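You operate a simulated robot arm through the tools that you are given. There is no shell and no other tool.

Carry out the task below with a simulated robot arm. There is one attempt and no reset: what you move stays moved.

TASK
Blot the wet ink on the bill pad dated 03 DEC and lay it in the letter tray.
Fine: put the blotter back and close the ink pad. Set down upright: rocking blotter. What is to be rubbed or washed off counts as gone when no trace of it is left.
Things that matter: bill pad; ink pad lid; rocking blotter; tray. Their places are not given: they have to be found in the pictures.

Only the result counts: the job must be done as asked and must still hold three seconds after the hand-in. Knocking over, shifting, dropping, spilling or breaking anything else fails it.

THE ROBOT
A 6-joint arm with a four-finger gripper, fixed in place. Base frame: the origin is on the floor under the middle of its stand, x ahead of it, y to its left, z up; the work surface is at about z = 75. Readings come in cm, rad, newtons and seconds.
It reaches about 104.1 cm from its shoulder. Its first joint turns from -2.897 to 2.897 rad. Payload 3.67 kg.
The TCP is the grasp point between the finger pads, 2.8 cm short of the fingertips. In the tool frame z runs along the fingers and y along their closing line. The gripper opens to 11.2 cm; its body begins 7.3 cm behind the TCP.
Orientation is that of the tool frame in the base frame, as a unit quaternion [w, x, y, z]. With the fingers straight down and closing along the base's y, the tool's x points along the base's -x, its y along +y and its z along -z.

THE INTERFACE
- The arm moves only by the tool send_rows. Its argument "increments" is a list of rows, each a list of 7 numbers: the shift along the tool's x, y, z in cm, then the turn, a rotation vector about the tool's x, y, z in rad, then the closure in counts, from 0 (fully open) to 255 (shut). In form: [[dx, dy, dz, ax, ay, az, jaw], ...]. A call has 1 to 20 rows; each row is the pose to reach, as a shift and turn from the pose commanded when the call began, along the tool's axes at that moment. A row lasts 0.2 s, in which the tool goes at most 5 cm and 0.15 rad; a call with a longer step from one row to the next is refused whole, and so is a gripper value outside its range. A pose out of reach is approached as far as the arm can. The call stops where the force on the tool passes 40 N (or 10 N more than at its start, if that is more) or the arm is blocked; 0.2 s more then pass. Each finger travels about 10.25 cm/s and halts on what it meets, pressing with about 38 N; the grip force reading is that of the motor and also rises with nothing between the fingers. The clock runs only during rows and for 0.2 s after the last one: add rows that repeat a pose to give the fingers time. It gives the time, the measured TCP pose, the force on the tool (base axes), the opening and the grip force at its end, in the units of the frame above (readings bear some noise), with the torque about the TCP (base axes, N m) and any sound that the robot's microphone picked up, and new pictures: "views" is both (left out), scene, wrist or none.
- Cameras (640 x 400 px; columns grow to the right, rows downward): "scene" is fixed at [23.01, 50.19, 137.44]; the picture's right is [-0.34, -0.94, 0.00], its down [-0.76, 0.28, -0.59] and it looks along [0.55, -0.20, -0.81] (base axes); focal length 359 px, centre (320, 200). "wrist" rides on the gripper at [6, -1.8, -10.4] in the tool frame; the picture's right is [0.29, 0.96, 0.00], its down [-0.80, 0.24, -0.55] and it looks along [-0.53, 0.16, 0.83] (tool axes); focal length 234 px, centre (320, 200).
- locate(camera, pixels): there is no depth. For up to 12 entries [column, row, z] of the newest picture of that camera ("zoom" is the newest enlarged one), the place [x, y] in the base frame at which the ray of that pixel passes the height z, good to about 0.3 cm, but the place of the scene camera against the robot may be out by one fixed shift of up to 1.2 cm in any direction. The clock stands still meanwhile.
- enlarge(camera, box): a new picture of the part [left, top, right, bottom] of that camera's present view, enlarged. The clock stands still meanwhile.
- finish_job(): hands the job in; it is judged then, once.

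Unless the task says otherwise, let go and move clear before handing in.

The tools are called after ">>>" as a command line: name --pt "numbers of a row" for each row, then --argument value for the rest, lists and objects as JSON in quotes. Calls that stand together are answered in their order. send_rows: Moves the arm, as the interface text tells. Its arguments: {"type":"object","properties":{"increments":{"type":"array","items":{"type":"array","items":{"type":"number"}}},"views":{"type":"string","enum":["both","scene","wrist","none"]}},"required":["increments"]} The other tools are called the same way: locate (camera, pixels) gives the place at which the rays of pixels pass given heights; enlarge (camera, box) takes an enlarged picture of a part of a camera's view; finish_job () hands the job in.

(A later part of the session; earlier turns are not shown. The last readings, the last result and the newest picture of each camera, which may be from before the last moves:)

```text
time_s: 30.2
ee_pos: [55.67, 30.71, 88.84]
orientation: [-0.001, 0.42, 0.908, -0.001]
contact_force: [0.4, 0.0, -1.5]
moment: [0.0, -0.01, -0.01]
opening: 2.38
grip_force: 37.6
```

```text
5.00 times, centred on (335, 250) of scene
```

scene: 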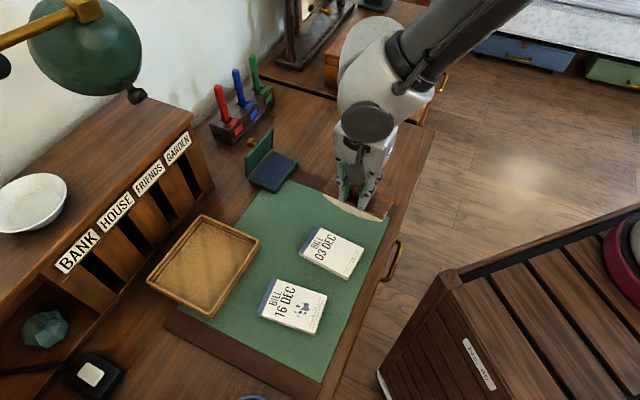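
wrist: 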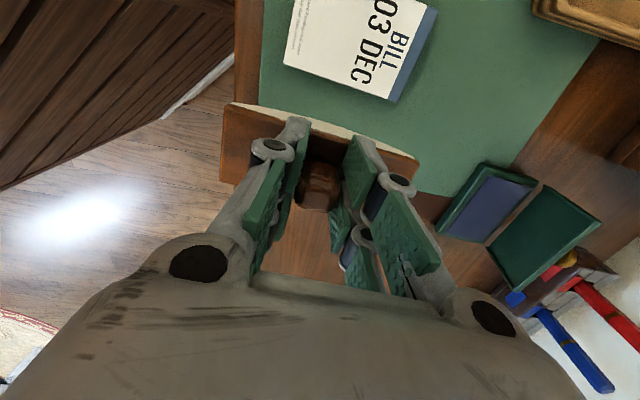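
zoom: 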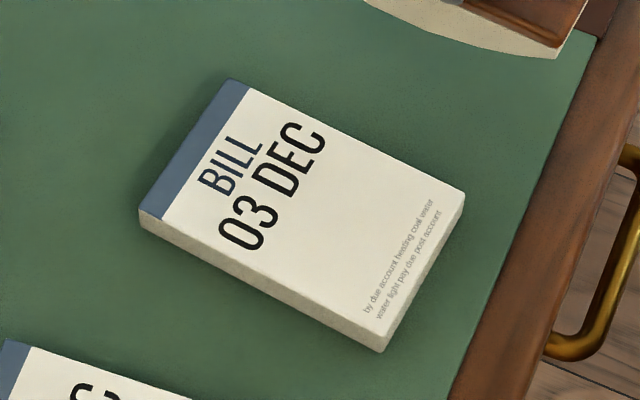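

The ink on the 03 DEC pad is completely gone in both views. The blotter seems to have shifted slightly in the grip, so I'll look closely before putting it back.

>>> enlarge --camera "wrist" --box '[210, 85, 440, 230]'

>>> enlarge --camera "scene" --box '[300, 130, 420, 230]'

```text
2.76 times, centred on (325, 158) of wrist
```

zoom: 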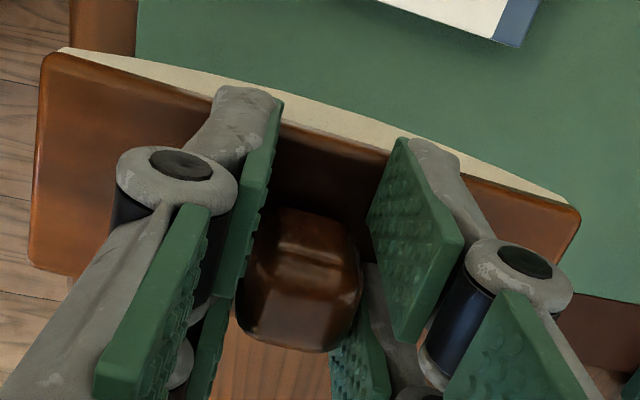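

```text
4.00 times, centred on (360, 180) of scene
```

zoom: 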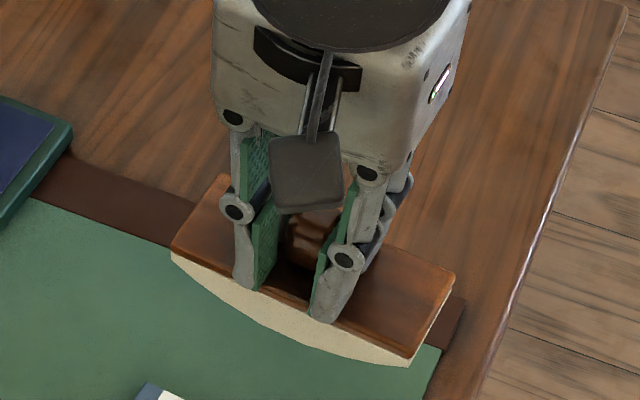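

The blotter is still firmly held, with perhaps a slight roll in the grip. I'll carry it back over its original spot (63.04,46.58) with the original yaw, staying high.

>>> send_rows --pt "1.5 3.2 -0.5 0 0 -0.03 240" --pt "3 6.4 -1 0 0 -0.06 240" --pt "4.5 9.6 -1 0 0 -0.1 240" --pt "6 12.8 -1 0 0 -0.13 240" --pt "7.33 15.92 -1 0 0 -0.157 240" --pt "7.33 15.92 -1 0 0 -0.157 240" --views "both"

```text
time_s: 31.6
ee_pos: [63.01, 46.92, 89.89]
orientation: [0.0, 0.348, 0.938, -0.001]
contact_force: [0.4, 0.0, -0.4]
moment: [0.03, 0.03, -0.01]
opening: 2.39
grip_force: 38.1
```

scene: 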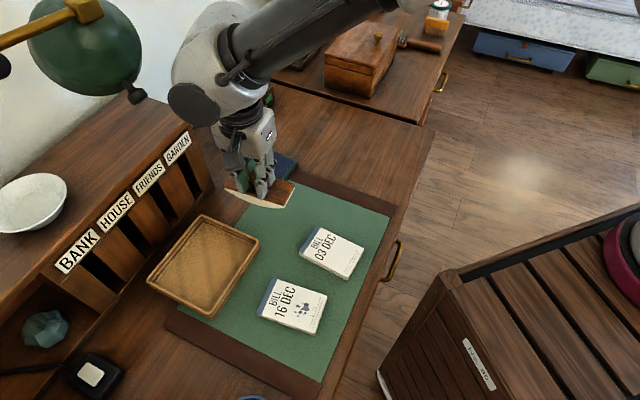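
wrist: 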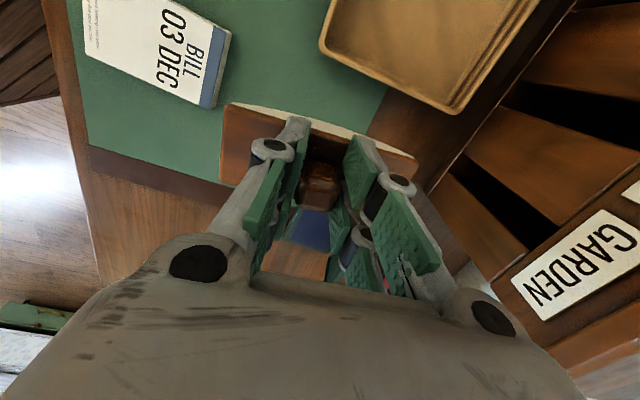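

It's back above its spot. I'll lower to z≈82 with a small correction of about 0.3 cm in y.

>>> send_rows --pt "-0.1 -0.12 2.5 0 0 0 240" --pt "-0.2 -0.23 5 0 0 0 240" --pt "-0.2 -0.23 7 0 0 0 240" --pt "-0.2 -0.23 7.8 0 0 0 240" --pt "-0.2 -0.23 7.8 0 0 0 240" --views "both"

```text
time_s: 32.8
ee_pos: [62.91, 46.46, 82.29]
orientation: [0.001, 0.348, 0.938, 0.0]
contact_force: [0.9, 0.0, -2.0]
moment: [-0.01, -0.03, -0.03]
opening: 2.36
grip_force: 37.9
```

scene: 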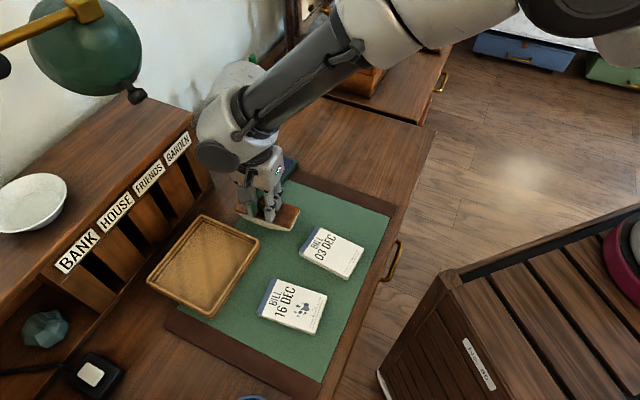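
wrist: 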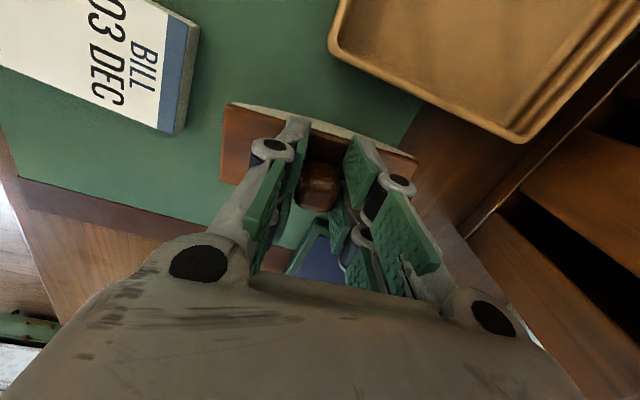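

No contact yet at z≈82.3. I'll lower in 0.2 cm steps to touch down.

>>> send_rows --pt "0 0 0.3 0 0 0 240" --pt "0 0 0.5 0 0 0 240" --pt "0 0 0.7 0 0 0 240" --pt "0 0 0.8 0 0 0 240" --pt "0 0 0.8 0 0 0 240" --views "wrist"

```text
time_s: 34.0
ee_pos: [62.87, 46.4, 81.5]
orientation: [0.0, 0.348, 0.937, -0.001]
contact_force: [-0.2, -0.1, -2.0]
moment: [0.01, 0.0, -0.02]
opening: 2.35
grip_force: 37.9
```

wrist: 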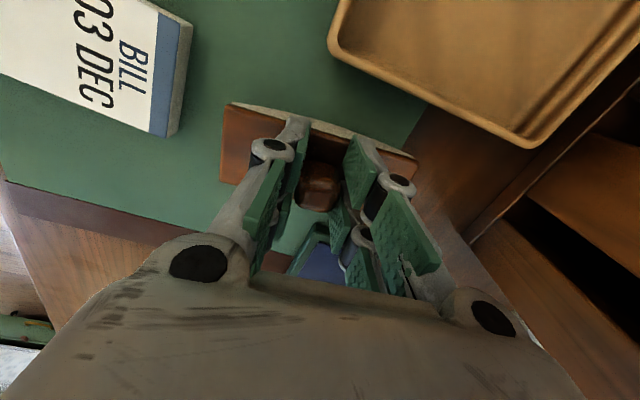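

>>> send_rows --pt "0 0 0.1 0 0 0 240" --pt "0 0 0.2 0 0 0 240" --pt "0 0 0.2 0 0 0 240" --views "none"

```text
time_s: 34.8
ee_pos: [62.88, 46.44, 81.31]
orientation: [0.001, 0.348, 0.938, 0.001]
contact_force: [2.6, -6.0, 21.2]
moment: [-0.13, 0.2, 0.04]
opening: 2.38
grip_force: 38.0
```

The blotter is on the mat (21 N). I'll ease off slightly and open the fingers gently.

>>> send_rows --pt "0 0 -0.07 0 0 0 240" --pt "0 0 -0.07 0 0 0 215" --pt "0 0 -0.07 0 0 0 190" --pt "0 0 -0.07 0 0 0 160" --pt "0 0 -0.07 0 0 0 130" --pt "0 0 -0.07 0 0 0 110" --pt "0 0 -0.07 0 0 0 110" --views "both"

```text
time_s: 36.4
ee_pos: [62.86, 46.47, 81.21]
orientation: [0.0, 0.347, 0.938, -0.001]
contact_force: [1.2, 0.5, 0.6]
moment: [0.02, -0.01, -0.03]
opening: 6.37
grip_force: 0.0
```

scene: 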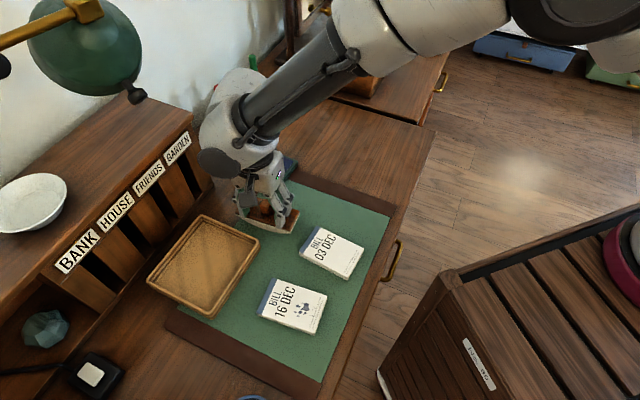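
wrist: 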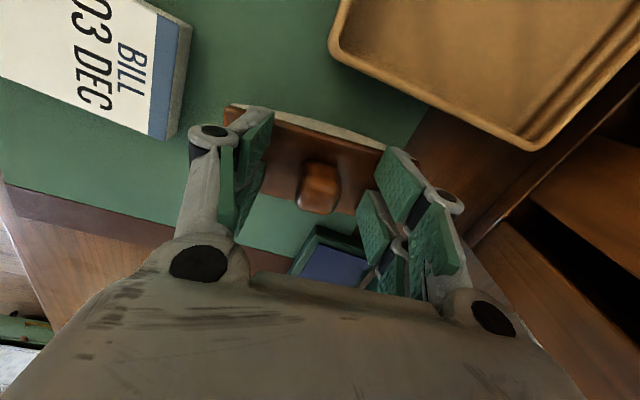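

The blotter stands on the mat and is released. I'll rise straight up and check its position.

>>> send_rows --pt "0 0 -1.5 0 0 0 110" --pt "0 0 -4 0 0 0 110" --pt "0 0 -8 0 0 0 80" --pt "0 0 -12 0 0 0 40" --pt "0 0 -14 0 0 0 0" --pt "0 0 -14 0 0 0 0" --views "both"

>>> enlarge --camera "wrist" --box '[250, 60, 410, 160]'

>>> enlarge --camera "wrist" --box '[260, 150, 460, 310]'

```text
time_s: 37.8
ee_pos: [63.09, 46.39, 95.13]
orientation: [0.0, 0.347, 0.938, -0.001]
contact_force: [0.7, 0.1, -0.1]
moment: [0.03, 0.0, 0.0]
opening: 11.22
grip_force: 0.1
```

scene: 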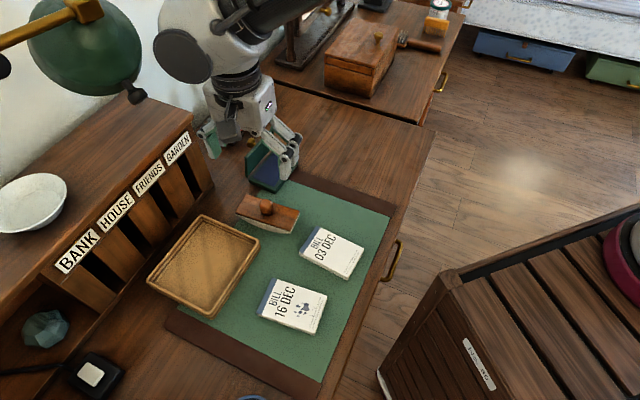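
wrist: 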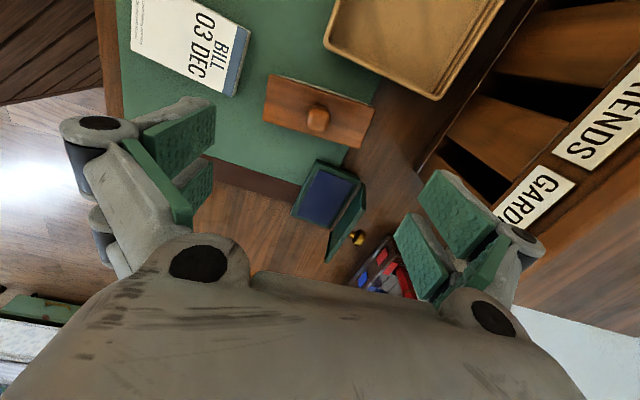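

```text
4.00 times, centred on (330, 110) of wrist
```

zoom: 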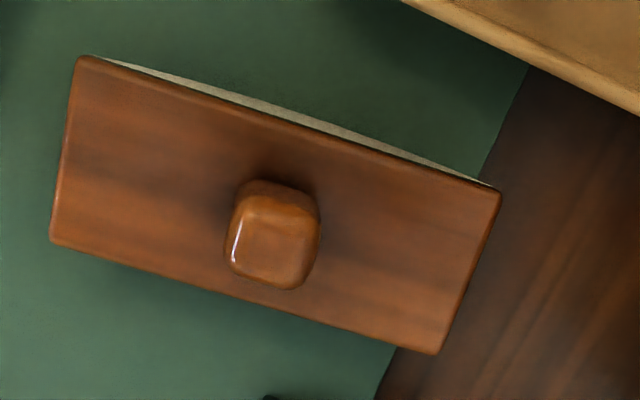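

```text
2.50 times, centred on (360, 230) of wrist
```

zoom: 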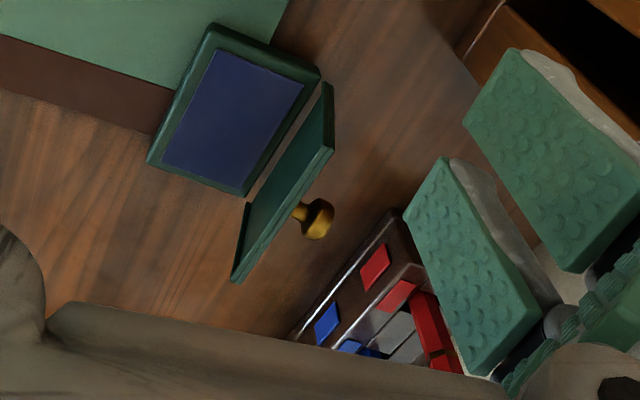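

The blotter stands back in its place (knob at (317,119), plate level). Next is the 03 DEC pad: I'll move above it at (51.4,36.8), turning the hand by -1.41 rad so the fingers close across its width.

>>> locate --camera "wrist" --pixels '[[270, 74.3, 78], [375, 107.5, 78], [358.8, 148.8, 78], [263, 120.5, 78]]'

>>> send_rows --pt "0.26 -1.49 0 0 0 -0.141 0" --pt "0.53 -2.98 0 0 0 -0.282 0" --pt "0.79 -4.47 0 0 0 -0.423 0" --pt "1.06 -5.96 0 0 0 -0.564 0" --pt "1.32 -7.45 0 0 0 -0.705 0" --pt "1.58 -8.94 0 0 0 -0.846 0" --pt "1.85 -10.43 0 0 0 -0.987 0" --pt "2.11 -11.92 0 0 0 -1.128 0" --pt "2.38 -13.41 0 0 0 -1.269 0" --pt "2.64 -14.9 0 0 0 -1.41 0" --pt "2.64 -14.9 0 0 0 -1.41 0" --views "both"

```text
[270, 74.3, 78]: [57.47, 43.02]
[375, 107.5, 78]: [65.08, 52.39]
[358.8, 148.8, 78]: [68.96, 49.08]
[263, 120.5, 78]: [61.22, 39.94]
```

```text
time_s: 40.2
ee_pos: [51.32, 36.89, 95.28]
orientation: [0.0, -0.344, 0.939, 0.0]
contact_force: [-0.4, 0.3, 0.0]
moment: [0.02, 0.02, -0.04]
opening: 11.21
grip_force: 0.0
```

scene: 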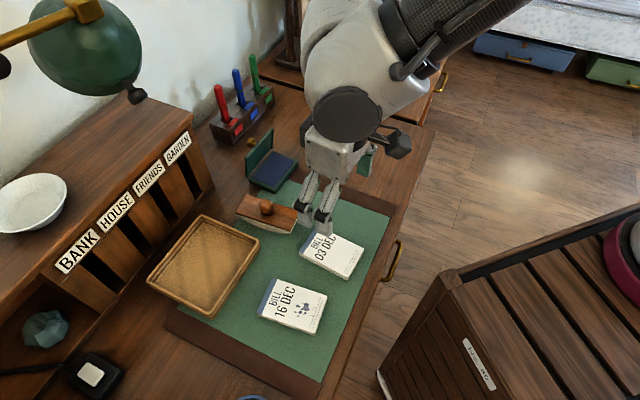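
wrist: 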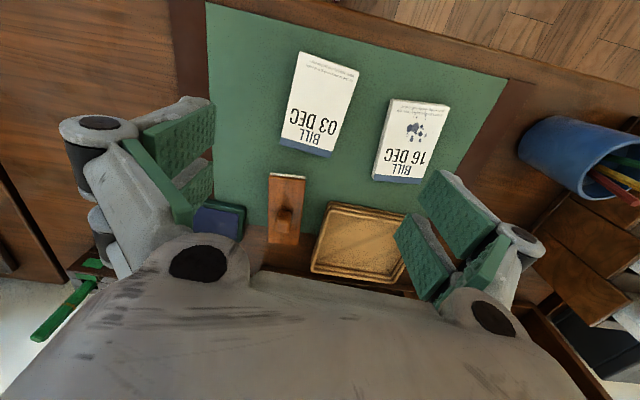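

>>> enlarge --camera "wrist" --box '[250, 40, 470, 200]'

```text
2.50 times, centred on (360, 120) of wrist
```

zoom: 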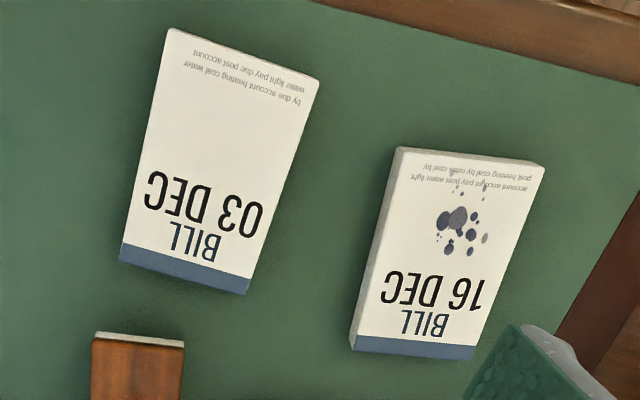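

>>> locate --camera "wrist" --pixels '[[298.8, 51.2, 76.6], [360.8, 71.2, 76.6], [332, 158, 76.6], [279.2, 144.8, 76.6], [411, 99, 76.6], [469, 105, 76.6], [421, 184, 76.6], [373, 180, 76.6]]'

>>> locate --camera "wrist" --pixels '[[331, 203, 78], [311, 272, 78], [398, 283, 78], [406, 213, 78], [334, 208, 78], [315, 268, 78], [402, 278, 78]]'

>>> enlarge --camera "wrist" --box '[260, 160, 460, 310]'

```text
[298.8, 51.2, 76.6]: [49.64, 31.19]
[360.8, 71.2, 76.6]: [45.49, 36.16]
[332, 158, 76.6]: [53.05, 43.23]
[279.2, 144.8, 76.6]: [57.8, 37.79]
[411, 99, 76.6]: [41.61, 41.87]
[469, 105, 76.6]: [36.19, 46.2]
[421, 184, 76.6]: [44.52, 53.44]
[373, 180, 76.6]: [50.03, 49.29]
```

```text
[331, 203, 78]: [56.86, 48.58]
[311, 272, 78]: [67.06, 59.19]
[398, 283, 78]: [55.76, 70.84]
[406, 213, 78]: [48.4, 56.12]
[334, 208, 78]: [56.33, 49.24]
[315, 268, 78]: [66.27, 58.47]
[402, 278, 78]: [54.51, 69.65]
```

```text
2.67 times, centred on (360, 235) of wrist
```

zoom: 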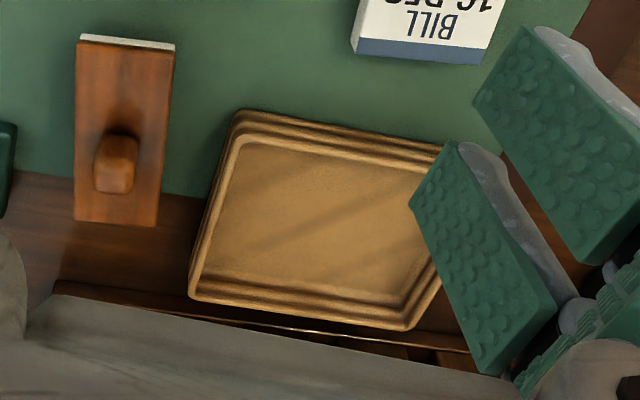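

The pad's centre is at (51.5,37.1) with its short side along 130.5°, matching the hand. I'll descend above it to z≈80.5 with the jaw at about 9 cm.

>>> send_rows --pt "-0.27 0.04 4 0 0 0 30" --pt "-0.27 0.04 8 0 0 0 50" --pt "-0.27 0.04 12 0 0 0 50" --pt "-0.27 0.04 14.8 0 0 0 50" --pt "-0.27 0.04 14.8 0 0 0 50" --views "both"

```text
time_s: 41.4
ee_pos: [51.13, 37.26, 80.58]
orientation: [0.0, -0.343, 0.939, 0.0]
contact_force: [0.2, -0.6, -0.4]
moment: [0.0, 0.0, 0.01]
opening: 9.0
grip_force: 0.0
```

scene: 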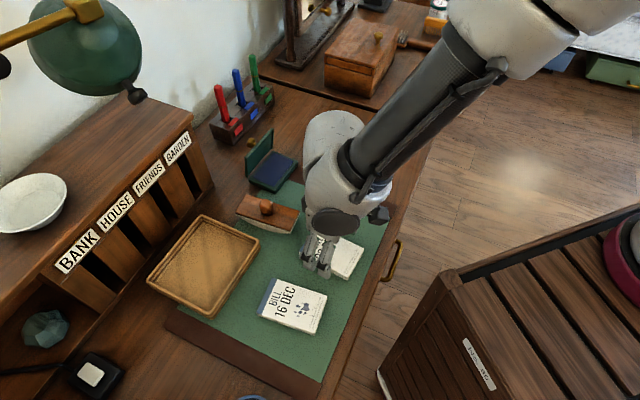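
wrist: 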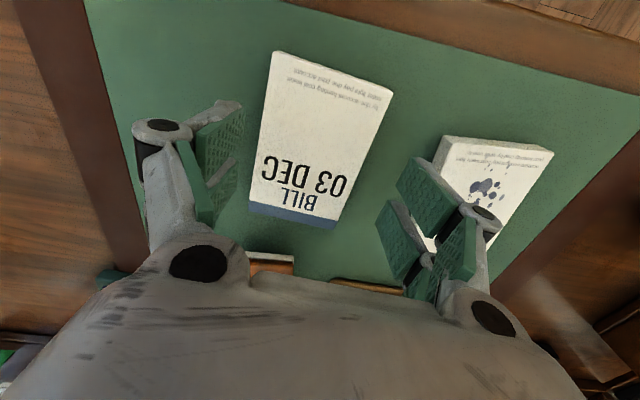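

>>> locate --camera "wrist" --pixels '[[275, 50, 76.6], [392, 92, 76.6], [336, 229, 76.6], [248, 206, 76.6], [320, 159, 76.6]]'

>>> enlarge --camera "wrist" --box '[180, 40, 500, 240]'

```text
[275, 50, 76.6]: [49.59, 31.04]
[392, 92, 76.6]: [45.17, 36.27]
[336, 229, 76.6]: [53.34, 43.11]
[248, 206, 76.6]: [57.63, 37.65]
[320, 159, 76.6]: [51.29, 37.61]
```

```text
2.00 times, centred on (340, 140) of wrist
```

zoom: 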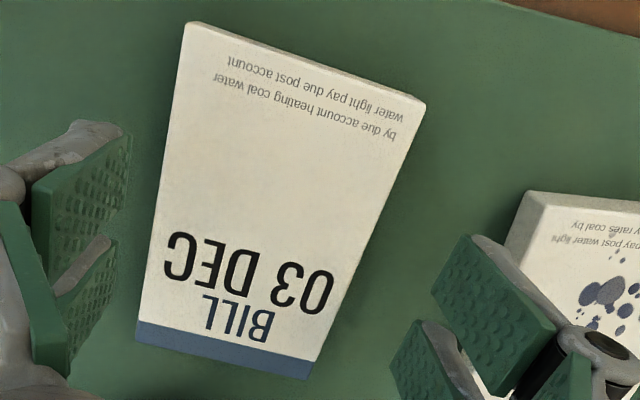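

The pad's centre is at about (51.43,37.02), so the hand is about 0.4 cm too far along tool +y. I'll correct that and descend to z≈77.7, still with the jaw at 9 cm.

>>> send_rows --pt "-0.05 -0.4 0.8 0 0 0 50" --pt "-0.05 -0.4 1.8 0 0 0 50" --pt "-0.05 -0.4 2.5 0 0 0 50" --pt "-0.05 -0.4 2.85 0 0 0 50" --pt "-0.05 -0.4 2.85 0 0 0 50" --views "both"

```text
time_s: 42.6
ee_pos: [51.58, 36.79, 77.71]
orientation: [-0.001, -0.343, 0.939, -0.001]
contact_force: [-0.6, -0.4, 0.4]
moment: [0.02, 0.0, 0.0]
opening: 9.0
grip_force: 0.0
```

scene: 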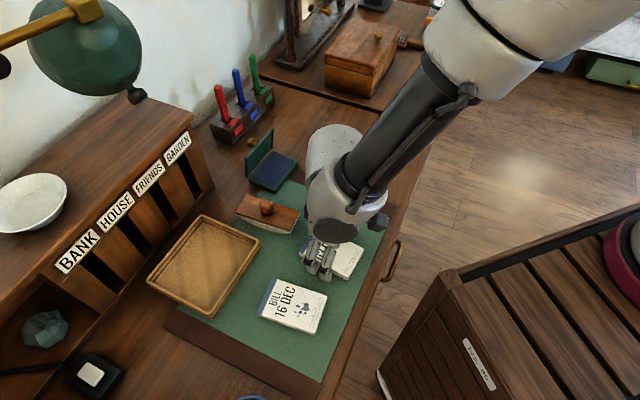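
wrist: 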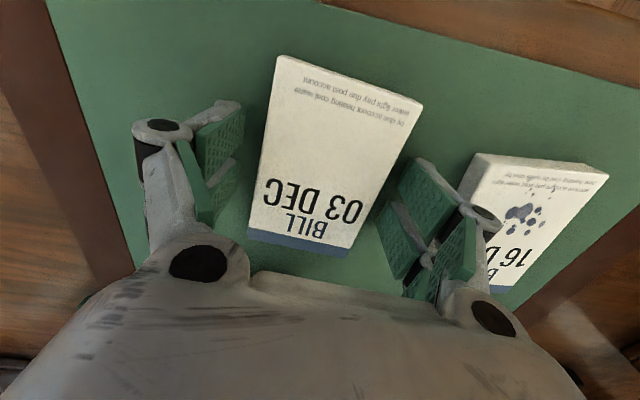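

The pad lies between the finger pairs. I'll close gently on its sides.

>>> send_rows --pt "0 0 0 0 0 0 65" --pt "0 0 0 0 0 0 80" --pt "0 0 0 0 0 0 95" --pt "0 0 0 0 0 0 115" --pt "0 0 0 0 0 0 135" --pt "0 0 0 0 0 0 135" --views "both"

```text
time_s: 44.0
ee_pos: [51.73, 36.83, 77.83]
orientation: [-0.001, -0.343, 0.939, 0.0]
contact_force: [3.0, -3.3, 16.1]
moment: [-0.39, -0.15, 0.03]
opening: 6.75
grip_force: 37.9
```

scene: 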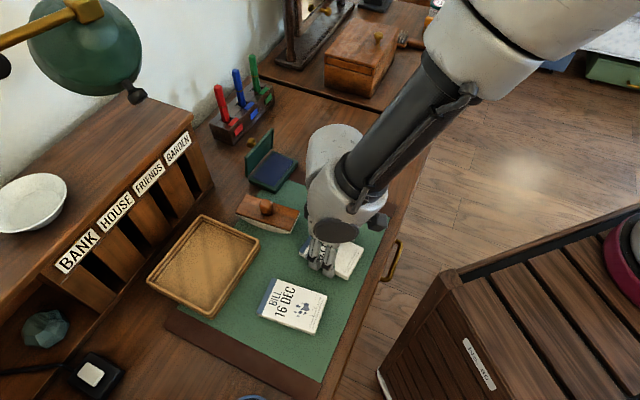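
wrist: 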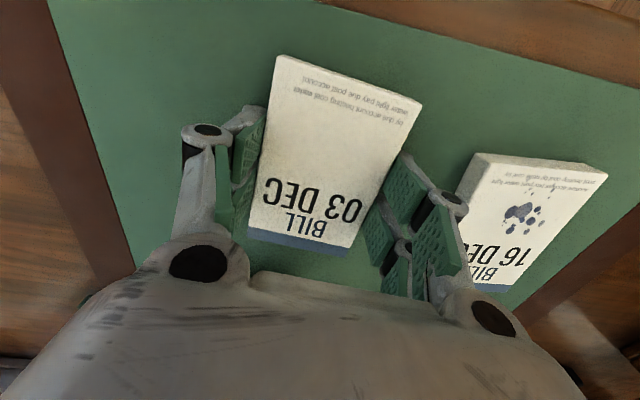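

It's gripped at 6.75 cm with 38 N. I'll lift it slowly straight up.

>>> send_rows --pt "0 0 -0.5 0 0 0 135" --pt "0 0 -1.5 0 0 0 135" --pt "0 0 -3.5 0 0 0 135" --pt "0 0 -6 0 0 0 135" --pt "0 0 -8 0 0 0 135" --pt "0 0 -8 0 0 0 135" --views "both"

```text
time_s: 45.4
ee_pos: [51.55, 36.95, 85.57]
orientation: [-0.001, -0.343, 0.939, 0.0]
contact_force: [-0.1, -0.1, -1.0]
moment: [0.01, 0.02, 0.02]
opening: 6.75
grip_force: 37.8
```

scene: 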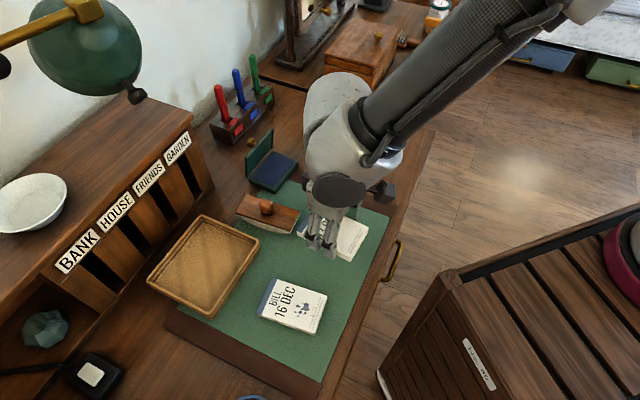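
wrist: 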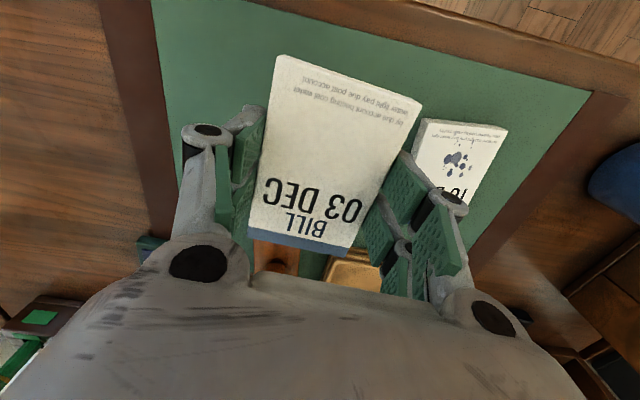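

The pad is lifted. There's a darker patch near (308,93) in its small print that I'll inspect for leftover ink.

>>> enlarge --camera "wrist" --box '[255, 50, 425, 160]'

```text
3.64 times, centred on (340, 105) of wrist
```

zoom: 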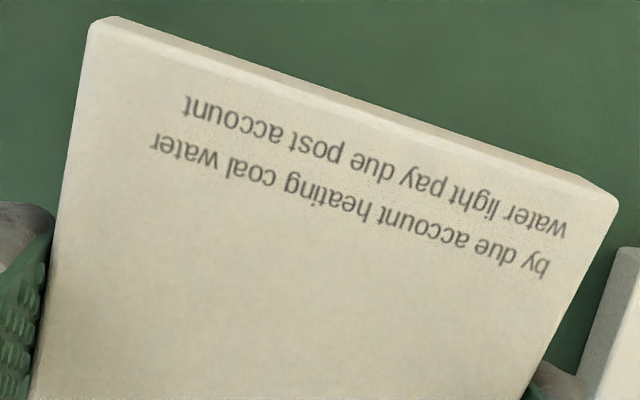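

The pad face is clean: only print remains. Now I'll carry it, raised to about z = 91, over the tray centre near (56.6,59.5), turning slightly to match the tray's sides.

>>> send_rows --pt "0 0 -3 0 0 0 135" --pt "-2 1.5 -5.5 0 0 0 135" --pt "-5 3.8 -5.5 0 0 -0.01 135" --pt "-8.4 6.4 -5.5 0 0 -0.02 135" --pt "-11.8 9 -5.5 0 0 -0.03 135" --pt "-15.2 11.6 -5.5 0 0 -0.045 135" --pt "-18.4 14 -5.5 0 0 -0.055 135" --pt "-18.4 14 -5.5 0 0 -0.055 135" --views "both"

```text
time_s: 47.2
ee_pos: [56.81, 59.53, 91.09]
orientation: [0.0, -0.368, 0.93, -0.001]
contact_force: [0.3, 0.4, -1.0]
moment: [-0.03, -0.01, -0.02]
opening: 6.74
grip_force: 38.1
```

scene: 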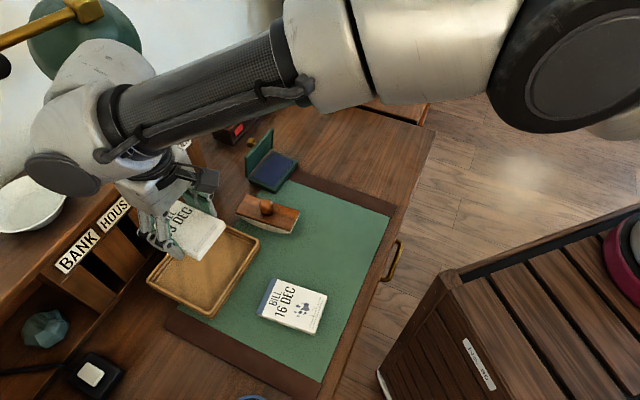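
wrist: 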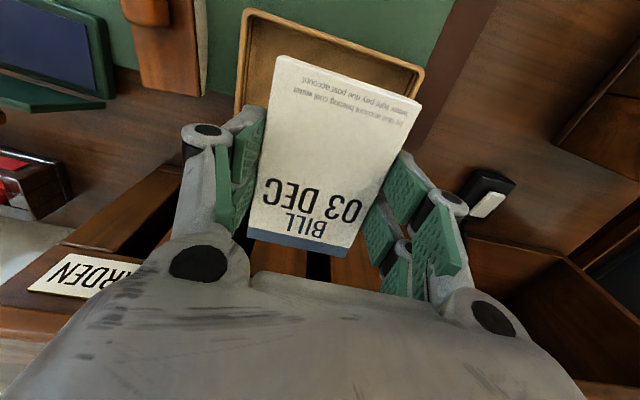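

The pad hangs over the tray. I'll enlarge the wrist view to place the tray's near rim, with corners at about (247,12) and (422,70).

>>> enlarge --camera "wrist" --box '[220, 0, 450, 140]'

>>> enlarge --camera "scene" --box '[110, 170, 290, 330]'

```text
2.78 times, centred on (335, 70) of wrist
```

zoom: 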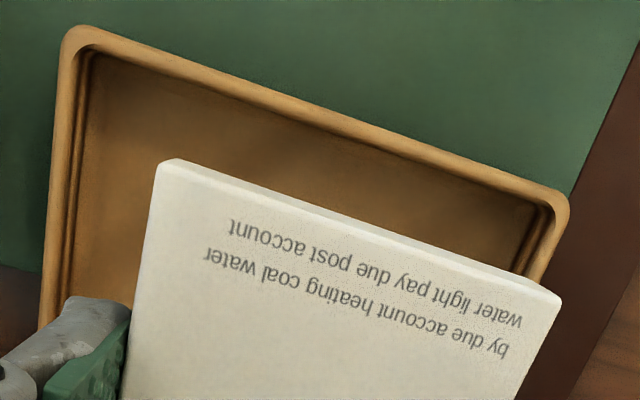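

```text
2.50 times, centred on (200, 250) of scene
```

zoom: 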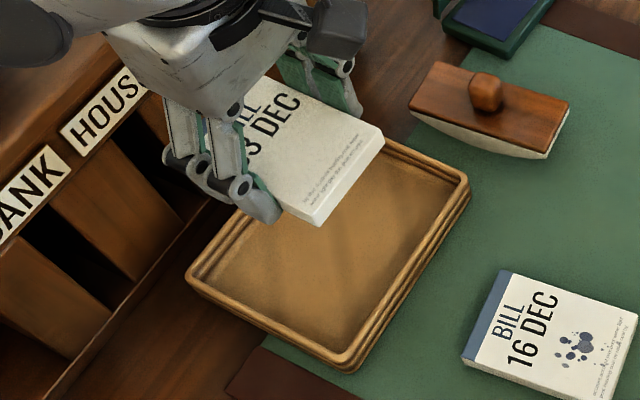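

>>> enlarge --camera "wrist" --box '[220, 0, 444, 140]'

>>> locate --camera "wrist" --pixels '[[246, 8, 78], [424, 71, 78], [246, 8, 79], [424, 71, 79], [251, 16, 78], [418, 74, 78], [234, 115, 78], [238, 110, 78], [415, 95, 78], [335, 38, 78], [335, 38, 79]]'

```text
2.86 times, centred on (332, 70) of wrist
```

zoom: 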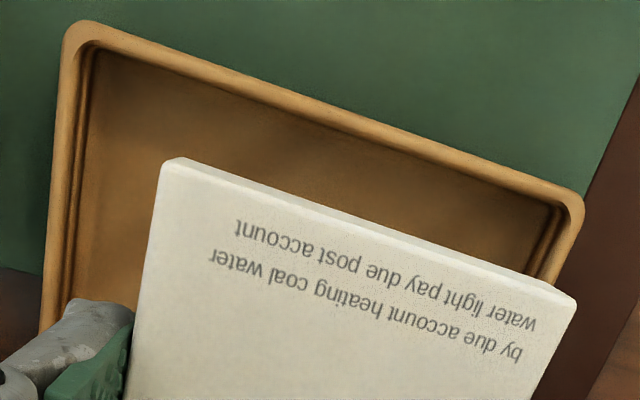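

```text
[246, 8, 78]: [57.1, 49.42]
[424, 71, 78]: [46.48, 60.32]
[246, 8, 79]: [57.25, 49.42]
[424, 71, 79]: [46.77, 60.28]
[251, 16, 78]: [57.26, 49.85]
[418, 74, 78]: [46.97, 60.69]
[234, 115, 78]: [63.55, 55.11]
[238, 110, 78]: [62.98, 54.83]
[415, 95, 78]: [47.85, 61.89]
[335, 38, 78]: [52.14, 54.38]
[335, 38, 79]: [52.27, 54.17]
```

The tray's near rim corners are (57.1,49.4) and (46.5,60.3), so the tray centre lies about 0.3 cm nearer than the hand, and the pad is centred in the grip. I'll correct this and lower to just above the rim at z≈81.

>>> send_rows --pt "0.15 0.1 3 0 0 -0.015 135" --pt "0.3 0.2 6 0 0 -0.015 135" --pt "0.3 0.2 9 0 0 -0.015 135" --pt "0.3 0.2 10.2 0 0 -0.015 135" --pt "0.3 0.2 10.2 0 0 -0.015 135" --views "both"

>>> enlarge --camera "wrist" --box '[180, 0, 500, 200]'

>>> enlarge --camera "scene" --box '[110, 170, 290, 330]'

```text
time_s: 48.4
ee_pos: [56.44, 59.49, 80.88]
orientation: [-0.001, -0.376, 0.927, 0.0]
contact_force: [0.0, -1.0, -0.2]
moment: [0.01, 0.01, 0.0]
opening: 6.75
grip_force: 38.5
```

scene: 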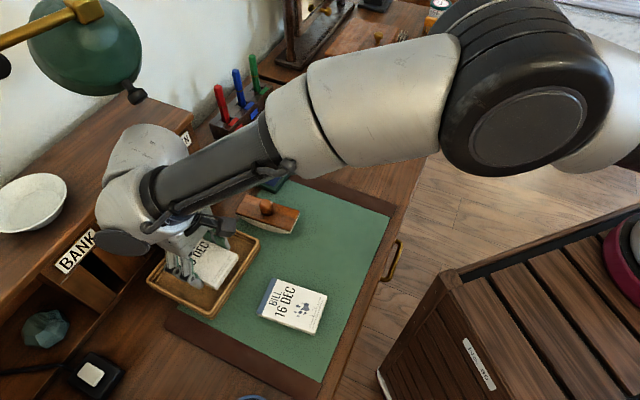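
wrist: 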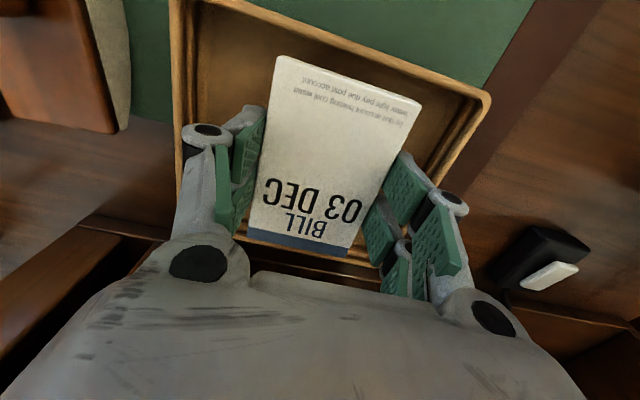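

```text
2.00 times, centred on (340, 100) of wrist
```

zoom: 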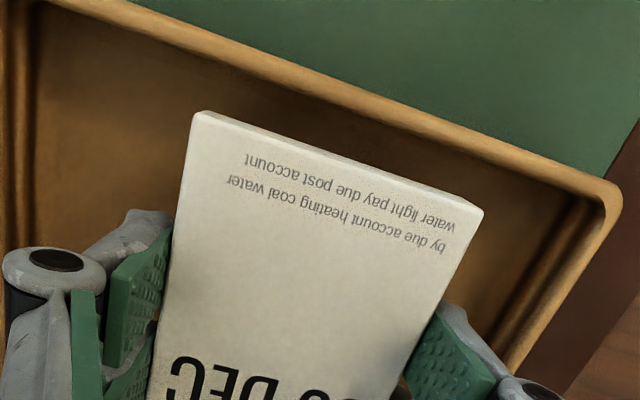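

```text
2.50 times, centred on (200, 250) of scene
```

zoom: 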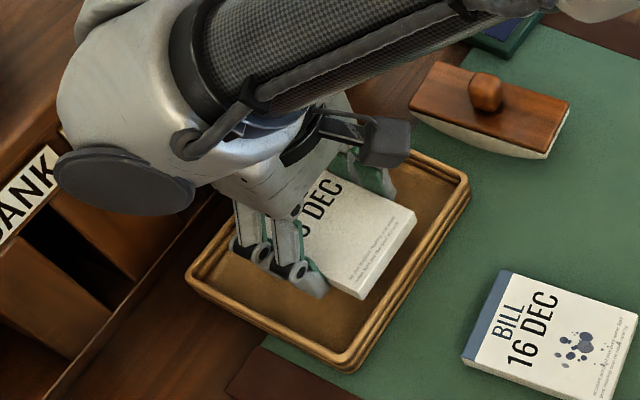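

>>> locate --camera "wrist" --pixels '[[490, 96, 78], [380, 60, 78], [480, 100, 78], [300, 26, 78], [194, 20, 78], [184, 140, 78], [440, 180, 78], [172, 100, 78]]'

```text
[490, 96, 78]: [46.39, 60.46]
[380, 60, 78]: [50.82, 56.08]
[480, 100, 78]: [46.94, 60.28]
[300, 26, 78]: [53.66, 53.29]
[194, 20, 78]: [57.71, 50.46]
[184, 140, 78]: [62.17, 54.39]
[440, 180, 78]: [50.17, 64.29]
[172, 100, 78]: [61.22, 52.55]
```

The hand is centred over the tray (near rim 6.5 cm, ends 7.4–7.7 cm away). I'll lower slowly to touch the tray floor.

>>> send_rows --pt "0 0 0.6 0 0 0 135" --pt "0 0 1.2 0 0 0 135" --pt "0 0 1.6 0 0 0 135" --pt "0 0 1.9 0 0 0 135" --pt "0 0 2.1 0 0 0 135" --pt "0 0 2.1 0 0 0 135" --views "both"

```text
time_s: 49.8
ee_pos: [56.39, 59.43, 78.79]
orientation: [0.0, -0.375, 0.927, -0.001]
contact_force: [-0.1, -0.1, -1.3]
moment: [0.02, -0.01, 0.0]
opening: 6.74
grip_force: 38.1
```

scene: 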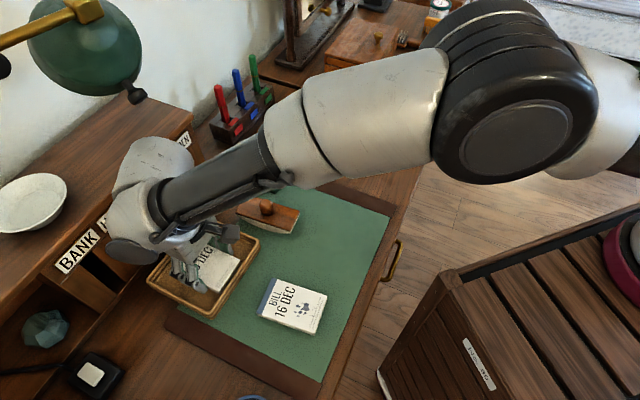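
wrist: 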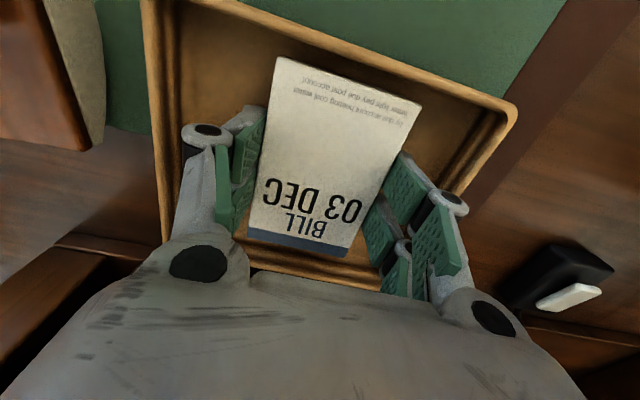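

The pad is inside the tray walls and not touching the floor yet. I'll lower on in small steps until contact.

>>> send_rows --pt "0 0 0.2 0 0 0 135" --pt "0 0 0.35 0 0 0 135" --pt "0 0 0.5 0 0 0 135" --pt "0 0 0.5 0 0 0 135" --views "none"

```text
time_s: 50.8
ee_pos: [56.31, 59.22, 78.35]
orientation: [-0.001, -0.376, 0.927, 0.001]
contact_force: [-0.7, -0.2, 10.7]
moment: [-0.3, 0.11, -0.01]
opening: 6.76
grip_force: 37.8
```

The pad is on the tray floor (10.7 N). I'll open the fingers by about 1.3 cm to release it.

>>> send_rows --pt "0 0 0 0 0 0 110" --pt "0 0 0 0 0 0 95" --pt "0 0 0 0 0 0 80" --pt "0 0 0 0 0 0 72" --pt "0 0 0 0 0 0 72" --views "wrist"

```text
time_s: 52.0
ee_pos: [56.26, 59.43, 78.2]
orientation: [0.0, -0.375, 0.927, 0.0]
contact_force: [0.7, 0.2, 0.2]
moment: [-0.01, -0.04, 0.03]
opening: 8.04
grip_force: 0.0
```

wrist: 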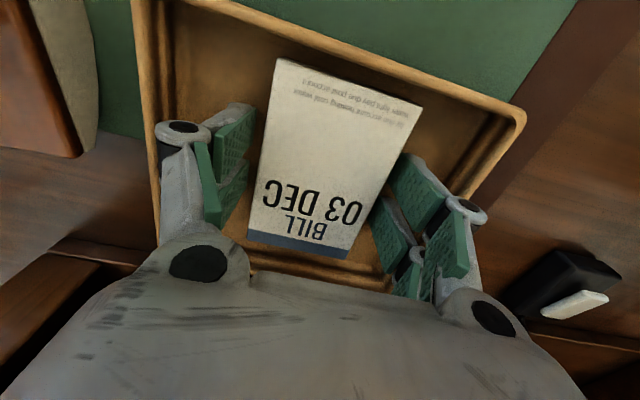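

The pad is released. I'll rise straight up out of the tray.

>>> send_rows --pt "0 0 -1.5 0 0 0 72" --pt "0 0 -4 0 0 0 72" --pt "0 0 -8 0 0 0 72" --pt "0 0 -12 0 0 0 72" --pt "0 0 -15 0 0 0 72" --pt "0 0 -15 0 0 0 72" --views "both"

```text
time_s: 53.4
ee_pos: [56.3, 59.27, 93.22]
orientation: [-0.001, -0.375, 0.927, 0.0]
contact_force: [-0.1, -0.3, 0.3]
moment: [-0.01, 0.01, 0.02]
opening: 8.02
grip_force: 0.1
```

scene: 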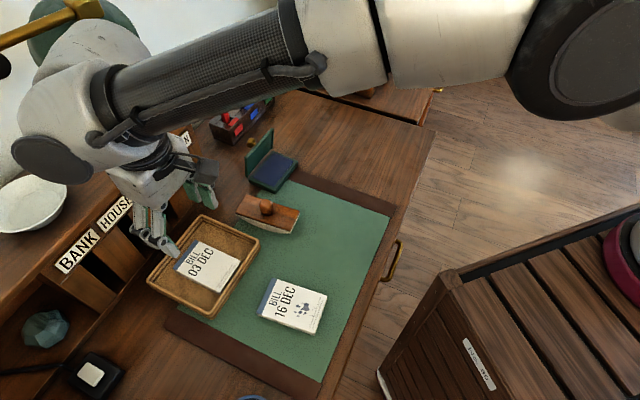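
wrist: 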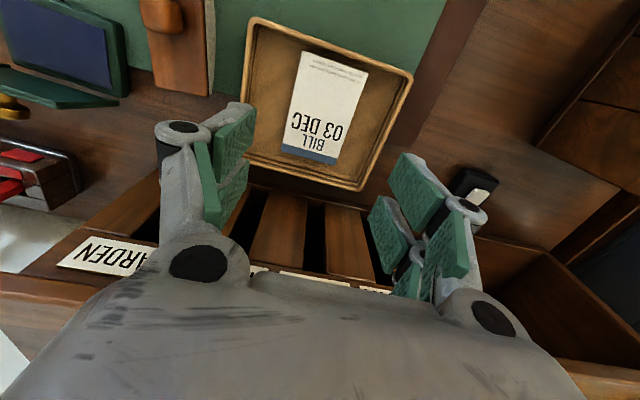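

The 03 DEC pad lies flat in the tray. Next is the ink pad lid: I'll go up and over to about (68,48,98) while turning the hand +1.6 rad, so the camera looks along the lid's hinge.

>>> send_rows --pt "0 0 -3 0 0 0.1 60" --pt "-0.05 -1 -5 0 0 0.2 40" --pt "-0.1 -3 -5 0 0 0.34 20" --pt "-0.15 -5 -5 0 0 0.48 0" --pt "-0.2 -7 -5 0 0 0.62 0" --pt "-0.25 -9 -5 0 0 0.76 0" --pt "-0.3 -11 -5 0 0 0.9 0" --pt "-0.4 -13 -5 0 0 1.04 0" --pt "-0.45 -14.5 -5 0 0 1.18 0" --pt "-0.5 -15.5 -5 0 0 1.32 0" --pt "-0.54 -16.3 -5 0 0 1.46 0" --pt "-0.54 -16.3 -5 0 0 1.6 0" --pt "-0.54 -16.3 -5 0 0 1.6 0" --views "both"

>>> enlarge --camera "wrist" --box '[220, 120, 460, 290]'

>>> enlarge --camera "scene" --box '[140, 200, 340, 330]'

```text
time_s: 56.2
ee_pos: [67.98, 48.14, 98.36]
orientation: [-0.001, 0.404, 0.915, -0.001]
contact_force: [0.1, 0.6, -0.3]
moment: [0.0, 0.0, 0.0]
opening: 11.21
grip_force: 0.0
```

scene: 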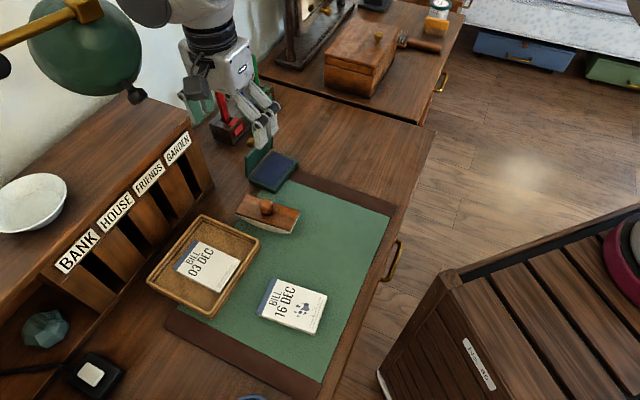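
wrist: 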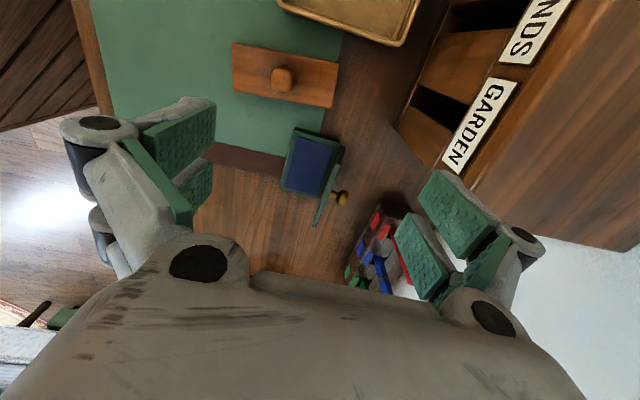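

```text
2.35 times, centred on (340, 205) of wrist
```

zoom: 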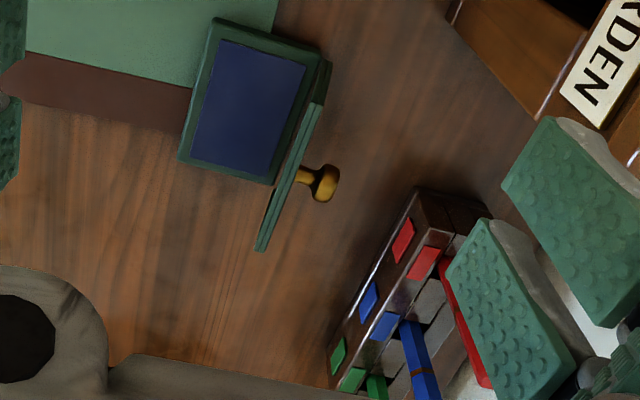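

```text
3.08 times, centred on (240, 265) of scene
```

zoom: 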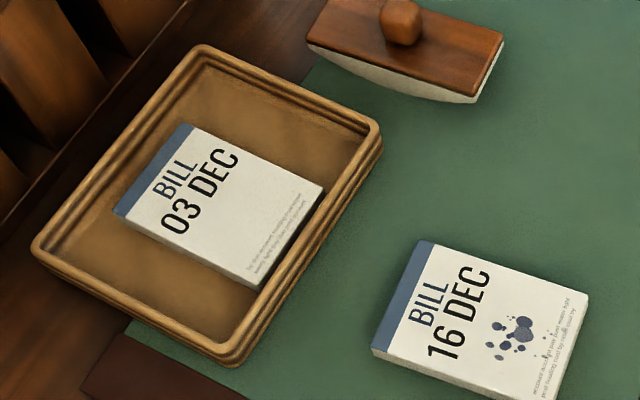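

The lid stands nearly upright along the base's far edge, with its gold knob at (342,197) and the stamp rack's nearest corner at (381,201). I'll locate all of these.

>>> locate --camera "wrist" --pixels '[[296.6, 128.4, 76.3], [340, 140.3, 76.3], [320.8, 198.6, 76.3], [280.4, 188, 76.3], [342, 197.3, 79], [342, 197.3, 80], [314.4, 226.3, 82], [314.4, 226.3, 83], [340.8, 163.7, 82], [340.8, 163.7, 83], [381.7, 200.7, 77], [345, 270, 77]]'

>>> enlarge --camera "wrist" --box '[270, 115, 370, 240]'

```text
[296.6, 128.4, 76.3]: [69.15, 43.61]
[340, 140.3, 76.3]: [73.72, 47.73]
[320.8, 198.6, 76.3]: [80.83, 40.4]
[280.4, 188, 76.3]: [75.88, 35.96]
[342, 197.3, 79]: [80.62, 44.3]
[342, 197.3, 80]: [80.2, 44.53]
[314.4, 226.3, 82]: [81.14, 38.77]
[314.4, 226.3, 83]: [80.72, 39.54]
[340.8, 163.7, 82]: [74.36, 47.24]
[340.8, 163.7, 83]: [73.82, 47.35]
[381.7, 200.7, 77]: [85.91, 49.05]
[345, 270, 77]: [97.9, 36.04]
```

```text
3.20 times, centred on (320, 178) of wrist
```

zoom: 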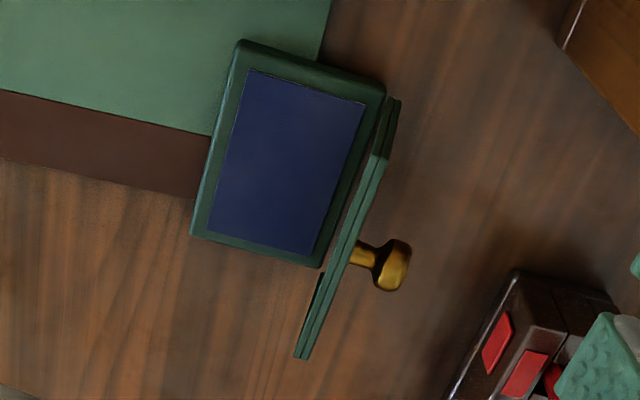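

The lid is about vertical: top edge at z≈83.3 above the hinge line, whose centre is (77.3,44.1). The knob sits near its free edge, and the rack is about 9.5 cm behind. I'll straddle the lid from above with a 9 cm jaw, so the rear fingers can draw it over towards the base. First I'll hover over the lid at z≈91.

>>> send_rows --pt "-2.8 1.3 1.5 0 0 -0.01 30" --pt "-5.6 2.7 3 0 0 -0.02 50" --pt "-8.58 4.11 5 0 0 -0.03 50" --pt "-8.58 4.11 7.4 0 0 -0.03 50" --pt "-8.58 4.11 7.4 0 0 -0.03 50" --views "both"

>>> enlarge --camera "wrist" --box '[200, 60, 460, 260]'

>>> enlarge --camera "scene" --box '[180, 60, 340, 200]'

```text
time_s: 57.4
ee_pos: [76.91, 44.4, 90.84]
orientation: [0.0, 0.39, 0.921, 0.0]
contact_force: [0.2, 0.3, -0.4]
moment: [0.02, -0.01, -0.01]
opening: 8.99
grip_force: 0.1
```

scene: 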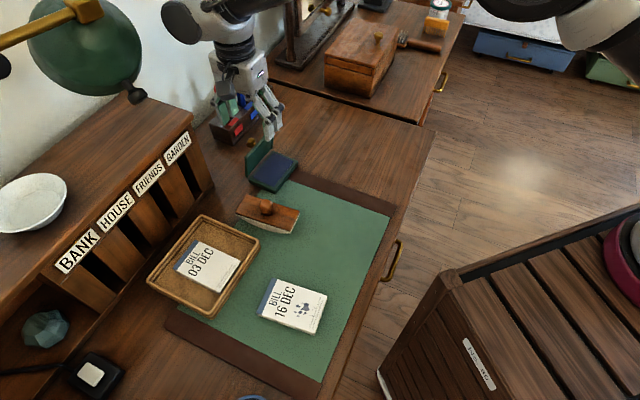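
wrist: 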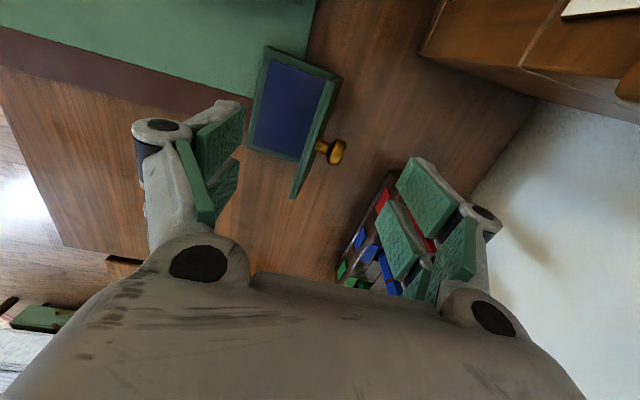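

```text
2.00 times, centred on (330, 160) of wrist
```

zoom: 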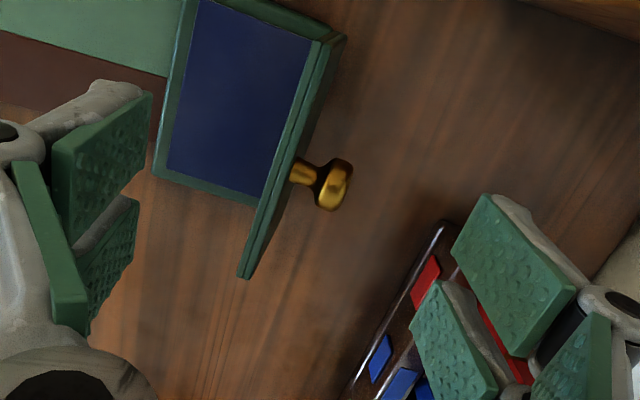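

```text
2.86 times, centred on (260, 130) of scene
```

zoom: 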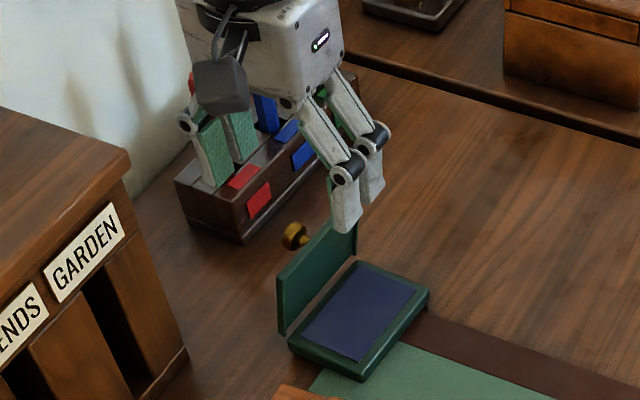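

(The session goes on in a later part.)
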